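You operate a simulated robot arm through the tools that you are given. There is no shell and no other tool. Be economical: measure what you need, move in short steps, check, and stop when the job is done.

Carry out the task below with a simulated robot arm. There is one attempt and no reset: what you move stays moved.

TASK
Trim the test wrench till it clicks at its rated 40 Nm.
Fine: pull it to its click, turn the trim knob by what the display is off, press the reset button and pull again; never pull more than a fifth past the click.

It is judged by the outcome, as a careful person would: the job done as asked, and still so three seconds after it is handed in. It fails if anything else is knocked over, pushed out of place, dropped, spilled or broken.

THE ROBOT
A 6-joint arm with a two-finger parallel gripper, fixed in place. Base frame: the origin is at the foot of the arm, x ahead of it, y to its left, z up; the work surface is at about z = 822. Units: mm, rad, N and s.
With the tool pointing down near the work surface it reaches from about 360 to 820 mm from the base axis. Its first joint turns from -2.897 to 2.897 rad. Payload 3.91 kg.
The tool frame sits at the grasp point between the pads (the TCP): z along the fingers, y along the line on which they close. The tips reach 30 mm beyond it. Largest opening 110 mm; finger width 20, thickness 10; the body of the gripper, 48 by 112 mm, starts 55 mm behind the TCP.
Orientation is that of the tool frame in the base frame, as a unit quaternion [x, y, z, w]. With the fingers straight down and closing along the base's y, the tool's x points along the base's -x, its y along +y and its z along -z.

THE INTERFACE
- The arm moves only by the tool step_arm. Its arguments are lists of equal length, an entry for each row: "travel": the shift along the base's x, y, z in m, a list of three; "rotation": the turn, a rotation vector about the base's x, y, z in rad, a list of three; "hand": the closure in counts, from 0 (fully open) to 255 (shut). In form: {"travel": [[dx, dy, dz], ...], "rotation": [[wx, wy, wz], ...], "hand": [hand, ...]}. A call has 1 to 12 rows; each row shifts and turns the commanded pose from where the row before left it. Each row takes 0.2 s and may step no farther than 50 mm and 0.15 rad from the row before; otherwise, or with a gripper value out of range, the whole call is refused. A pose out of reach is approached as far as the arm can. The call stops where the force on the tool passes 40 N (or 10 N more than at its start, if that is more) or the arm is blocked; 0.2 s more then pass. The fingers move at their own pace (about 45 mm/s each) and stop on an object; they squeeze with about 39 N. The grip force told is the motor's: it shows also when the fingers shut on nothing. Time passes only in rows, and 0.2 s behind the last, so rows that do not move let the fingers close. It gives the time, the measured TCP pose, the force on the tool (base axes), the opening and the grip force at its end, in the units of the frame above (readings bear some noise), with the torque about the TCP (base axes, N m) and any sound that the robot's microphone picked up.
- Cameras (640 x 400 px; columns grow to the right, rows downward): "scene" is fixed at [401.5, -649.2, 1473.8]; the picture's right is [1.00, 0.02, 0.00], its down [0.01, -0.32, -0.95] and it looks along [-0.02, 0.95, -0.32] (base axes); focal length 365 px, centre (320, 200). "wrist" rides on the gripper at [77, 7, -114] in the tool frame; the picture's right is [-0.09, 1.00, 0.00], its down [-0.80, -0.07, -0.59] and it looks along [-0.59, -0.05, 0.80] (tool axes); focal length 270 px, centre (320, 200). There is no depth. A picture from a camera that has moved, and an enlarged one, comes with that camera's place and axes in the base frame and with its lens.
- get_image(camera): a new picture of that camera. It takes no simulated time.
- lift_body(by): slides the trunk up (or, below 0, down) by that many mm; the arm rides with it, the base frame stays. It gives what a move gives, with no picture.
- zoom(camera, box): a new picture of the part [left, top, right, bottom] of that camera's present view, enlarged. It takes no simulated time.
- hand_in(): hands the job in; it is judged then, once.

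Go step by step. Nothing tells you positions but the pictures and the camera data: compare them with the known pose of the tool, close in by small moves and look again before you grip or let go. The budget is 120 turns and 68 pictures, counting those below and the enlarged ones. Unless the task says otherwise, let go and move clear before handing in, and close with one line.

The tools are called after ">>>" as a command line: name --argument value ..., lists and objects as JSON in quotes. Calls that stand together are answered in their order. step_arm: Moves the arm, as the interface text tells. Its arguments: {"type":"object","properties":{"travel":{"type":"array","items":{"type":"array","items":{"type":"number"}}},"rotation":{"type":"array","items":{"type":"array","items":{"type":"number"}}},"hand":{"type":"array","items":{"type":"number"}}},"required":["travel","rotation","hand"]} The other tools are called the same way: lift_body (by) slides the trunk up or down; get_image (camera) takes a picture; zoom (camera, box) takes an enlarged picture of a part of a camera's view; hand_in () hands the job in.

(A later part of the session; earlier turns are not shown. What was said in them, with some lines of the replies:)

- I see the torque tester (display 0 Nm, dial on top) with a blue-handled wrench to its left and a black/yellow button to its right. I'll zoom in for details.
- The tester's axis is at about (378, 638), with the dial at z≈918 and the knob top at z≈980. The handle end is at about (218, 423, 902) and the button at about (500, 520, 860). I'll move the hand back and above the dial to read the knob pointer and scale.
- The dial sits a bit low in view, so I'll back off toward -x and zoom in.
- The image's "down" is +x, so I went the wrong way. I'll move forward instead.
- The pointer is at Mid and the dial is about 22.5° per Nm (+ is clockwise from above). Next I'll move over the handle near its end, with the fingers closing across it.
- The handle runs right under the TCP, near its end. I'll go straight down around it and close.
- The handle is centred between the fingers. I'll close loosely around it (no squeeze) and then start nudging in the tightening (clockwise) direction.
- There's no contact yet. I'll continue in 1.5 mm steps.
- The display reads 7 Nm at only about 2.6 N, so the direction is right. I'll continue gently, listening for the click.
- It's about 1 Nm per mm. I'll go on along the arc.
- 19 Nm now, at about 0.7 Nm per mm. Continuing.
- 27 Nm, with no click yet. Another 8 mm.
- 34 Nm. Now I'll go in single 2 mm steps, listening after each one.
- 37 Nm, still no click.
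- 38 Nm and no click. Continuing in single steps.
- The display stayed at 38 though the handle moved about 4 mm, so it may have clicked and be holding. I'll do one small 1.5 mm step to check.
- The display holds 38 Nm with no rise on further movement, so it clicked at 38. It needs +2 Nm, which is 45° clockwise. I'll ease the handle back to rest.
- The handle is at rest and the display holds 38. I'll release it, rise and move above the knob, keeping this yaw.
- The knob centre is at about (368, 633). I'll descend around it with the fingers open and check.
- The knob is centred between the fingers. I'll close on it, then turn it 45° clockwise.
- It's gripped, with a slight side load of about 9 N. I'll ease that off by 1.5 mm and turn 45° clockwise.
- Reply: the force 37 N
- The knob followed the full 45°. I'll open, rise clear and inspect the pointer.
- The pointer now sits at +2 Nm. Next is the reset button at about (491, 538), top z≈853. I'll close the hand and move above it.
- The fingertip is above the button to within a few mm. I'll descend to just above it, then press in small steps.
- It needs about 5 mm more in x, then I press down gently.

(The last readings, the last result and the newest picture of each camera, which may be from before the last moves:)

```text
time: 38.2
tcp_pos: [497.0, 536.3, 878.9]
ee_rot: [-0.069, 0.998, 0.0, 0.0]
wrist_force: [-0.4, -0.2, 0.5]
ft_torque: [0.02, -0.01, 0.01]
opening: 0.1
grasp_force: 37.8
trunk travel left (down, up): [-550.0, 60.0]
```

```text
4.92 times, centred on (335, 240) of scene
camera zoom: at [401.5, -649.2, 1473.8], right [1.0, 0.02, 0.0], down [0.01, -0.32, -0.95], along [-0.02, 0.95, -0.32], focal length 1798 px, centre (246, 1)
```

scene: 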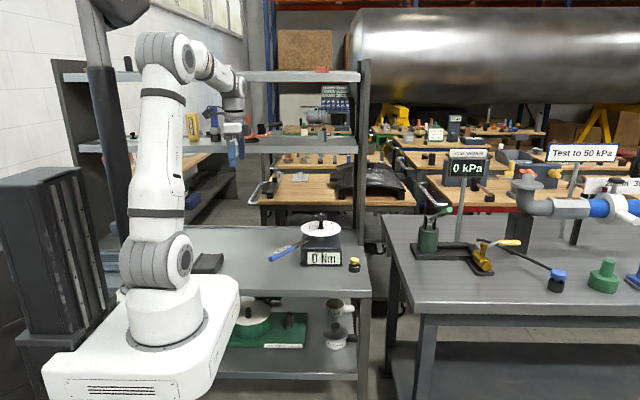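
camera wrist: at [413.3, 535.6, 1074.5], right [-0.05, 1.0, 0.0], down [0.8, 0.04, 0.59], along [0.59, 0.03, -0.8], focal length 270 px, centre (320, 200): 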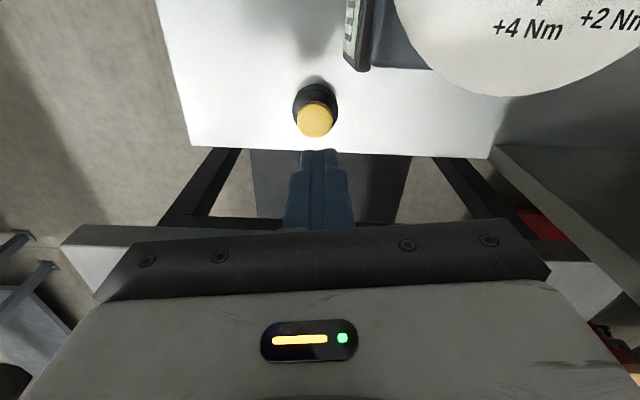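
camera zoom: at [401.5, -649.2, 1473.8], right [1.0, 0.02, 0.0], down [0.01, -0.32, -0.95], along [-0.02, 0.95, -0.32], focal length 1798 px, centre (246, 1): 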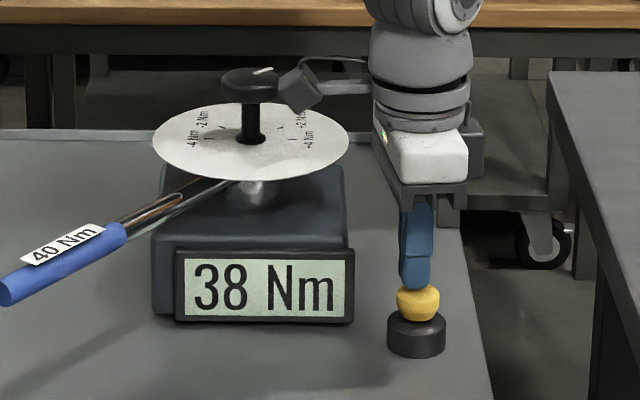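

The tip is right at the cap, so I'll press further.

>>> step_arm --travel '[[0, 0, -0.0015], [0, 0, -0.0015], [0, 0, -0.0015], [0, 0, -0.0015], [0, 0, -0.0015], [0, 0, -0.0015], [0, 0, 0]]' --rotation '[[0, 0, 0], [0, 0, 0], [0, 0, 0], [0, 0, 0], [0, 0, 0], [0, 0, 0], [0, 0, 0]]' --hand '[255, 255, 255, 255, 255, 255, 255]'

>>> zoom --camera "scene" --box '[270, 200, 400, 281]'

```text
time: 39.8
tcp_pos: [497.1, 535.8, 870.6]
ee_rot: [-0.069, 0.998, 0.001, -0.001]
wrist_force: [-0.2, 0.7, 2.7]
ft_torque: [-0.03, -0.01, -0.03]
opening: 0.0
grasp_force: 37.6
trunk travel left (down, up): [-550.0, 60.0]
heard: click
```

```text
4.92 times, centred on (335, 240) of scene
camera zoom: at [401.5, -649.2, 1473.8], right [1.0, 0.02, 0.0], down [0.01, -0.32, -0.95], along [-0.02, 0.95, -0.32], focal length 1798 px, centre (246, 1)
```

zoom: 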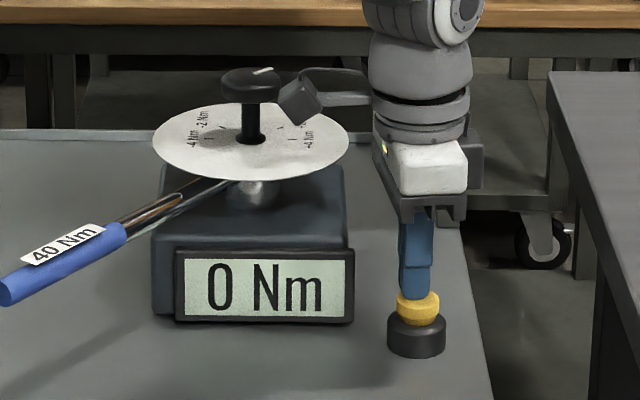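

The reset clicked and the display reads 0. I'll rise and return to the handle for the second pull.

>>> step_arm --travel '[[0, 0, 0.042], [0, 0, 0.042], [0, 0, 0.042], [0, 0, 0.042], [0, 0, 0.042], [-0.0433, -0.014, 0], [-0.0433, -0.014, 0], [-0.0433, -0.014, 0], [-0.0433, -0.014, 0], [-0.0433, -0.014, 0], [-0.0433, -0.014, 0], [0, 0, 0]]' --rotation '[[0, 0, 0], [0, 0, 0], [0, 0, 0], [0, 0, 0], [0, 0, 0], [0, 0, 0.1312], [0, 0, 0.1312], [0, 0, 0.1312], [0, 0, 0.1312], [0, 0, 0.1312], [0, 0, 0.1312], [0, 0, 0]]' --hand '[255, 255, 255, 255, 255, 0, 0, 0, 0, 0, 0, 0]'

>>> get_image --camera "wrist"

```text
time: 42.4
tcp_pos: [236.6, 451.9, 1081.5]
ee_rot: [-0.447, 0.894, 0.0, 0.0]
wrist_force: [-0.3, 0.4, 0.3]
ft_torque: [0.02, 0.02, 0.02]
opening: 110.3
grasp_force: 0.1
trunk travel left (down, up): [-550.0, 60.0]
```

```text
32 pictures are left
camera wrist: at [184.2, 395.7, 1196.7], right [-0.74, 0.67, 0.0], down [0.54, 0.6, 0.59], along [0.4, 0.44, -0.8], focal length 270 px, centre (320, 200)
```

wrist: 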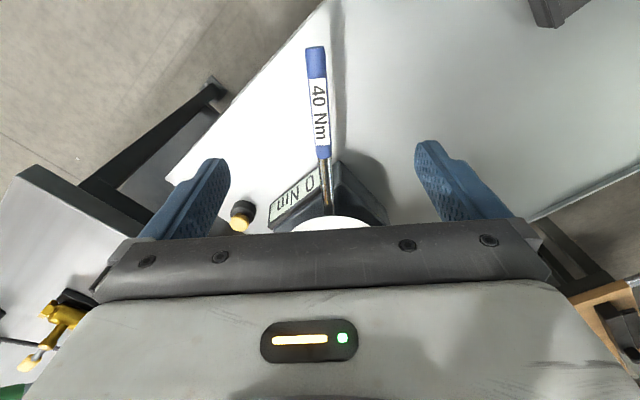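

Same pose as before. I'll descend, close loosely and take up the slack.

>>> step_arm --travel '[[0, 0, -0.044], [0, 0, -0.044], [0, 0, -0.044], [0, 0, -0.044], [0, 0, 0], [0, 0, 0], [0, 0, 0], [0, 0, 0], [0, 0, 0]]' --rotation '[[0, 0, 0], [0, 0, 0], [0, 0, 0], [0, 0, 0], [0, 0, 0], [0, 0, 0], [0, 0, 0], [0, 0, 0], [0, 0, 0]]' --hand '[0, 0, 0, 0, 165, 165, 165, 165, 165]'

>>> step_arm --travel '[[-0.0024, 0.0018, 0], [-0.0024, 0.0018, 0], [-0.0024, 0.0018, 0], [-0.0024, 0.0018, 0], [-0.0024, 0.0018, 0], [-0.0015, 0.0012, 0], [-0.0015, 0.0012, 0], [-0.0015, 0.0012, 0], [-0.0015, 0.0013, 0], [-0.0015, 0.0013, 0], [0, 0, 0]]' --rotation '[[0, 0, 0], [0, 0, 0], [0, 0, 0], [0, 0, -0.006], [0, 0, -0.008], [0, 0, -0.0085], [0, 0, -0.0085], [0, 0, -0.0085], [0, 0, -0.0085], [0, 0, -0.0085], [0, 0, 0]]' --hand '[165, 165, 165, 165, 165, 165, 165, 165, 165, 165, 165]'

>>> zoom --camera "scene" --box '[250, 200, 380, 281]'

```text
time: 44.4
tcp_pos: [235.6, 451.9, 901.6]
ee_rot: [-0.446, 0.895, 0.0, 0.0]
wrist_force: [0.2, 0.6, 0.0]
ft_torque: [0.01, 0.03, 0.02]
opening: 38.6
grasp_force: 0.1
trunk travel left (down, up): [-550.0, 60.0]
```

```text
time: 46.8
tcp_pos: [217.5, 466.9, 904.5]
ee_rot: [-0.421, 0.907, 0.0, 0.001]
wrist_force: [3.5, -3.7, 1.2]
ft_torque: [-0.06, -0.01, -0.06]
opening: 41.0
grasp_force: 2.4
trunk travel left (down, up): [-550.0, 60.0]
```

```text
4.92 times, centred on (315, 240) of scene
camera zoom: at [401.5, -649.2, 1473.8], right [1.0, 0.02, 0.0], down [0.01, -0.32, -0.95], along [-0.02, 0.95, -0.32], focal length 1798 px, centre (345, 1)
```

zoom: 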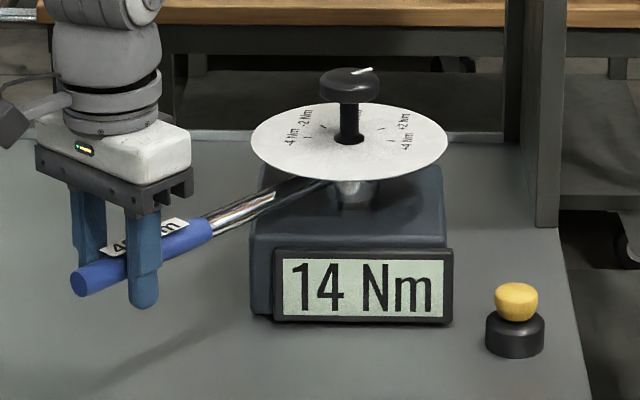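

14 Nm. I'll pull a further 20 mm or so, to about 30 Nm.

>>> step_arm --travel '[[-0.0014, 0.0014, 0], [-0.0014, 0.0014, 0], [-0.0014, 0.0014, 0], [-0.0014, 0.0014, 0], [-0.0014, 0.0014, 0], [-0.0014, 0.0014, 0], [-0.0014, 0.0015, 0], [-0.0013, 0.0015, 0], [-0.0013, 0.0015, 0], [-0.0013, 0.0015, 0], [0, 0, 0]]' --rotation '[[0, 0, -0.0085], [0, 0, -0.0085], [0, 0, -0.0085], [0, 0, -0.0085], [0, 0, -0.0085], [0, 0, -0.0085], [0, 0, -0.0085], [0, 0, -0.0085], [0, 0, -0.0085], [0, 0, -0.0085], [0, 0, 0]]' --hand '[165, 165, 165, 165, 165, 165, 165, 165, 165, 165, 165]'

>>> zoom --camera "scene" --box '[250, 200, 380, 281]'

```text
time: 49.2
tcp_pos: [204.5, 480.6, 905.2]
ee_rot: [-0.381, 0.925, -0.001, 0.0]
wrist_force: [4.0, -6.6, -1.3]
ft_torque: [-0.01, 0.01, -0.13]
opening: 42.4
grasp_force: 3.4
trunk travel left (down, up): [-550.0, 60.0]
```

```text
4.92 times, centred on (315, 240) of scene
camera zoom: at [401.5, -649.2, 1473.8], right [1.0, 0.02, 0.0], down [0.01, -0.32, -0.95], along [-0.02, 0.95, -0.32], focal length 1798 px, centre (345, 1)
```

zoom: 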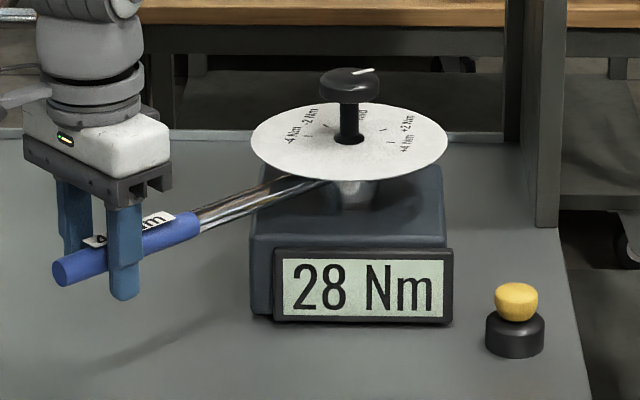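

28 Nm. Another 5 steps of 2 mm, to about 35 Nm.

>>> step_arm --travel '[[-0.0013, 0.0015, 0], [-0.0013, 0.0015, 0], [-0.0013, 0.0015, 0], [-0.0013, 0.0015, 0], [-0.0013, 0.0015, 0], [0, 0, 0]]' --rotation '[[0, 0, -0.0085], [0, 0, -0.0085], [0, 0, -0.0085], [0, 0, -0.0085], [0, 0, -0.0085], [0, 0, 0]]' --hand '[165, 165, 165, 165, 165, 165]'

>>> zoom --camera "scene" --box '[250, 200, 380, 281]'

```text
time: 50.6
tcp_pos: [197.1, 488.7, 905.2]
ee_rot: [-0.361, 0.933, 0.001, 0.0]
wrist_force: [6.5, -7.1, 3.2]
ft_torque: [-0.04, -0.1, -0.1]
opening: 43.3
grasp_force: 4.2
trunk travel left (down, up): [-550.0, 60.0]
```

```text
4.92 times, centred on (315, 240) of scene
camera zoom: at [401.5, -649.2, 1473.8], right [1.0, 0.02, 0.0], down [0.01, -0.32, -0.95], along [-0.02, 0.95, -0.32], focal length 1798 px, centre (345, 1)
```

zoom: 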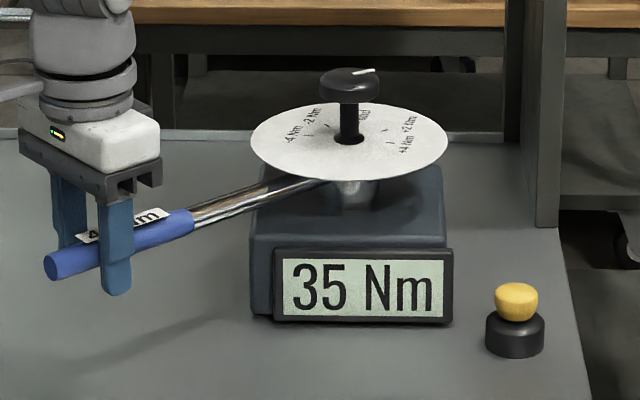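

35 Nm. Now single steps.

>>> step_arm --travel '[[-0.0012, 0.0016, 0], [-0.0012, 0.0016, 0], [0, 0, 0]]' --rotation '[[0, 0, -0.0085], [0, 0, -0.0085], [0, 0, 0]]' --hand '[165, 165, 165]'

>>> step_arm --travel '[[-0.0012, 0.0016, 0], [0, 0, 0]]' --rotation '[[0, 0, -0.0085], [0, 0, 0]]' --hand '[165, 165]'

>>> zoom --camera "scene" --box '[250, 200, 380, 281]'

```text
time: 51.4
tcp_pos: [194.4, 491.2, 904.7]
ee_rot: [-0.354, 0.935, 0.0, 0.0]
wrist_force: [5.1, -9.5, 2.4]
ft_torque: [-0.15, -0.02, -0.12]
opening: 43.8
grasp_force: 5.0
trunk travel left (down, up): [-550.0, 60.0]
```

```text
time: 52.0
tcp_pos: [194.1, 491.6, 905.2]
ee_rot: [-0.349, 0.937, 0.001, 0.001]
wrist_force: [4.1, -9.2, 0.1]
ft_torque: [-0.05, -0.02, -0.19]
opening: 43.9
grasp_force: 5.3
trunk travel left (down, up): [-550.0, 60.0]
```

```text
4.92 times, centred on (315, 240) of scene
camera zoom: at [401.5, -649.2, 1473.8], right [1.0, 0.02, 0.0], down [0.01, -0.32, -0.95], along [-0.02, 0.95, -0.32], focal length 1798 px, centre (345, 1)
```

zoom: 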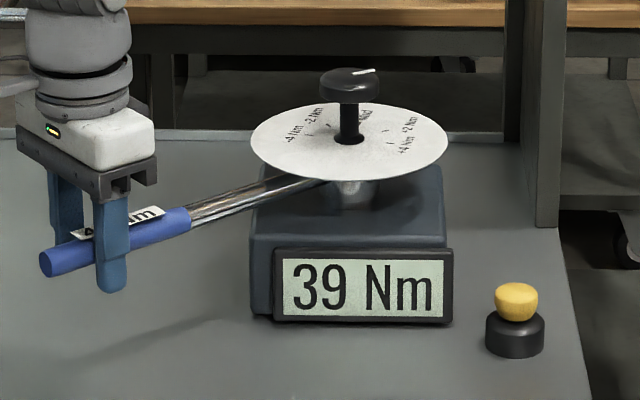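

39 Nm, already past the old 38 hold, so the trim went the right way. Continuing in 2 mm steps.

>>> step_arm --travel '[[-0.0012, 0.0016, 0], [0, 0, 0]]' --rotation '[[0, 0, -0.0085], [0, 0, 0]]' --hand '[165, 165]'

>>> step_arm --travel '[[-0.0012, 0.0016, 0], [0, 0, 0]]' --rotation '[[0, 0, -0.0085], [0, 0, 0]]' --hand '[165, 165]'

>>> zoom --camera "scene" --box '[250, 200, 380, 281]'

```text
time: 52.6
tcp_pos: [192.9, 495.4, 904.8]
ee_rot: [-0.345, 0.939, 0.001, -0.001]
wrist_force: [5.8, -8.2, -0.5]
ft_torque: [0.01, -0.04, -0.15]
opening: 43.8
grasp_force: 5.3
trunk travel left (down, up): [-550.0, 60.0]
```

```text
time: 53.2
tcp_pos: [192.1, 497.1, 904.3]
ee_rot: [-0.341, 0.94, -0.001, 0.0]
wrist_force: [7.2, -7.0, -3.6]
ft_torque: [0.02, 0.01, -0.07]
opening: 44.1
grasp_force: 5.7
trunk travel left (down, up): [-550.0, 60.0]
```

```text
4.92 times, centred on (315, 240) of scene
camera zoom: at [401.5, -649.2, 1473.8], right [1.0, 0.02, 0.0], down [0.01, -0.32, -0.95], along [-0.02, 0.95, -0.32], focal length 1798 px, centre (345, 1)
```

zoom: 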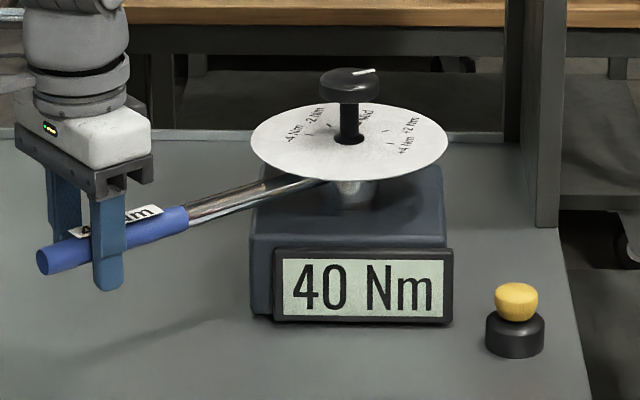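

40 Nm. Two more small steps will tell whether it has clicked and holds.

>>> step_arm --travel '[[-0.0012, 0.0016, 0], [0, 0, 0], [0, 0, 0]]' --rotation '[[0, 0, -0.0085], [0, 0, 0], [0, 0, 0]]' --hand '[165, 165, 165]'

>>> zoom --camera "scene" --box '[250, 200, 380, 281]'

```text
time: 54.0
tcp_pos: [190.7, 497.7, 904.0]
ee_rot: [-0.337, 0.941, 0.001, -0.001]
wrist_force: [9.4, -5.7, -0.6]
ft_torque: [0.04, -0.03, -0.04]
opening: 44.3
grasp_force: 5.9
trunk travel left (down, up): [-550.0, 60.0]
```

```text
4.92 times, centred on (315, 240) of scene
camera zoom: at [401.5, -649.2, 1473.8], right [1.0, 0.02, 0.0], down [0.01, -0.32, -0.95], along [-0.02, 0.95, -0.32], focal length 1798 px, centre (345, 1)
```

zoom: 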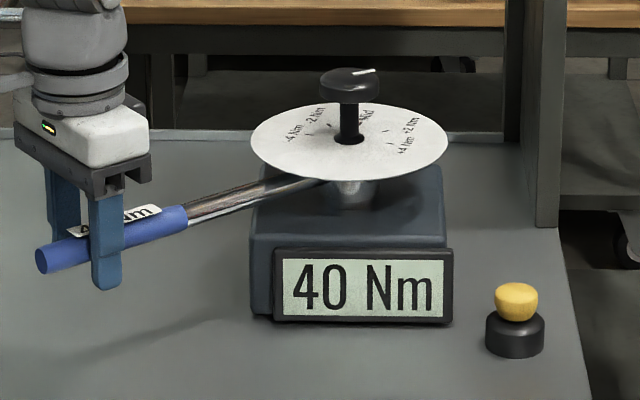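

>>> step_arm --travel '[[-0.0012, 0.0016, 0], [0, 0, 0], [0, 0, 0]]' --rotation '[[0, 0, -0.0085], [0, 0, 0], [0, 0, 0]]' --hand '[165, 165, 165]'

>>> zoom --camera "scene" --box '[250, 200, 380, 281]'

```text
time: 54.8
tcp_pos: [190.3, 499.8, 904.5]
ee_rot: [-0.334, 0.943, 0.0, 0.0]
wrist_force: [8.6, -7.0, -0.3]
ft_torque: [-0.01, -0.04, -0.1]
opening: 44.6
grasp_force: 5.8
trunk travel left (down, up): [-550.0, 60.0]
```

```text
4.92 times, centred on (315, 240) of scene
camera zoom: at [401.5, -649.2, 1473.8], right [1.0, 0.02, 0.0], down [0.01, -0.32, -0.95], along [-0.02, 0.95, -0.32], focal length 1798 px, centre (345, 1)
```

zoom: 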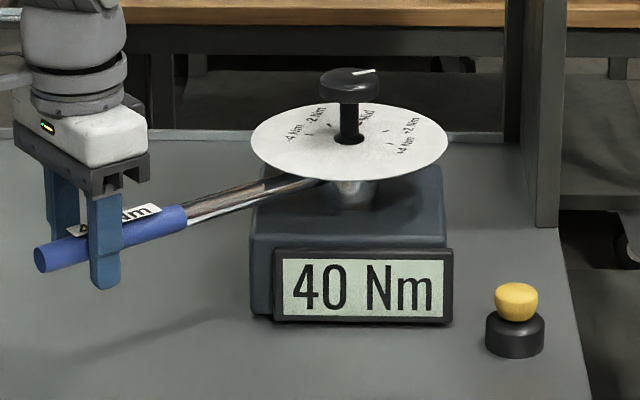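

It holds at 40 despite further travel, so the wrench clicks at 40 Nm. I'll ease the handle back, release and move clear.

>>> step_arm --travel '[[0.0033, -0.0043, 0], [0.0035, -0.0042, 0], [0.0037, -0.004, 0], [0.0037, -0.004, 0], [0.0039, -0.0038, 0], [0.0039, -0.0038, 0], [0.0041, -0.0036, 0], [0.0041, -0.0036, 0], [0.0042, -0.0034, 0], [0.0042, -0.0034, 0], [0.0042, -0.0034, 0], [0, 0, 0]]' --rotation '[[0, 0, 0.022], [0, 0, 0.022], [0, 0, 0.022], [0, 0, 0.022], [0, 0, 0.022], [0, 0, 0.022], [0, 0, 0.022], [0, 0, 0.022], [0, 0, 0.022], [0, 0, 0.022], [0, 0, 0.022], [0, 0, 0]]' --hand '[165, 165, 165, 165, 165, 165, 165, 165, 165, 165, 165, 165]'

>>> step_arm --travel '[[0.003, -0.002, 0], [0, 0, 0], [0, 0, 0], [0, 0, 0], [0, 0, 0.045], [0, 0, 0.048], [0, 0, 0.048], [0, 0, 0.04], [0, 0, 0]]' --rotation '[[0, 0, 0], [0, 0, 0], [0, 0, 0], [0, 0, 0], [0, 0, 0], [0, 0, 0], [0, 0, 0], [0, 0, 0], [0, 0, 0]]' --hand '[0, 0, 0, 0, 0, 0, 0, 0, 0]'

>>> zoom --camera "scene" --box '[200, 150, 380, 281]'

```text
time: 57.4
tcp_pos: [232.2, 459.0, 904.3]
ee_rot: [-0.445, 0.895, 0.0, 0.0]
wrist_force: [0.6, -0.4, 0.4]
ft_torque: [0.02, -0.02, 0.01]
opening: 39.4
grasp_force: 0.3
trunk travel left (down, up): [-550.0, 60.0]
```

```text
time: 59.4
tcp_pos: [232.9, 457.2, 1087.8]
ee_rot: [-0.445, 0.896, 0.0, 0.0]
wrist_force: [0.1, 0.0, 0.0]
ft_torque: [0.0, -0.02, 0.03]
opening: 109.9
grasp_force: 0.0
trunk travel left (down, up): [-550.0, 60.0]
```

```text
3.05 times, centred on (290, 216) of scene
camera zoom: at [401.5, -649.2, 1473.8], right [1.0, 0.02, 0.0], down [0.01, -0.32, -0.95], along [-0.02, 0.95, -0.32], focal length 1115 px, centre (412, 153)
```

zoom: 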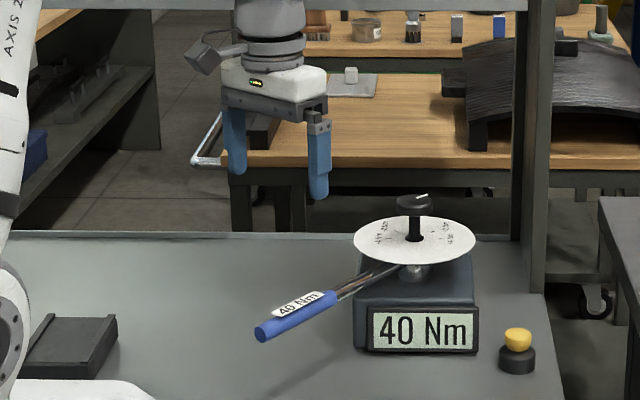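

The wrench is at rest, the display holds 40 Nm, and the arm is clear, so I'm handing in.

>>> hand_in

```text
The job is handed in.
```

The wrench now clicks at 40 Nm: it first clicked at 38, I trimmed it by +2 Nm and reset the tester, and the second pull held at 40. I judged each click by the display holding its value, because the microphone only picked up the reset button.
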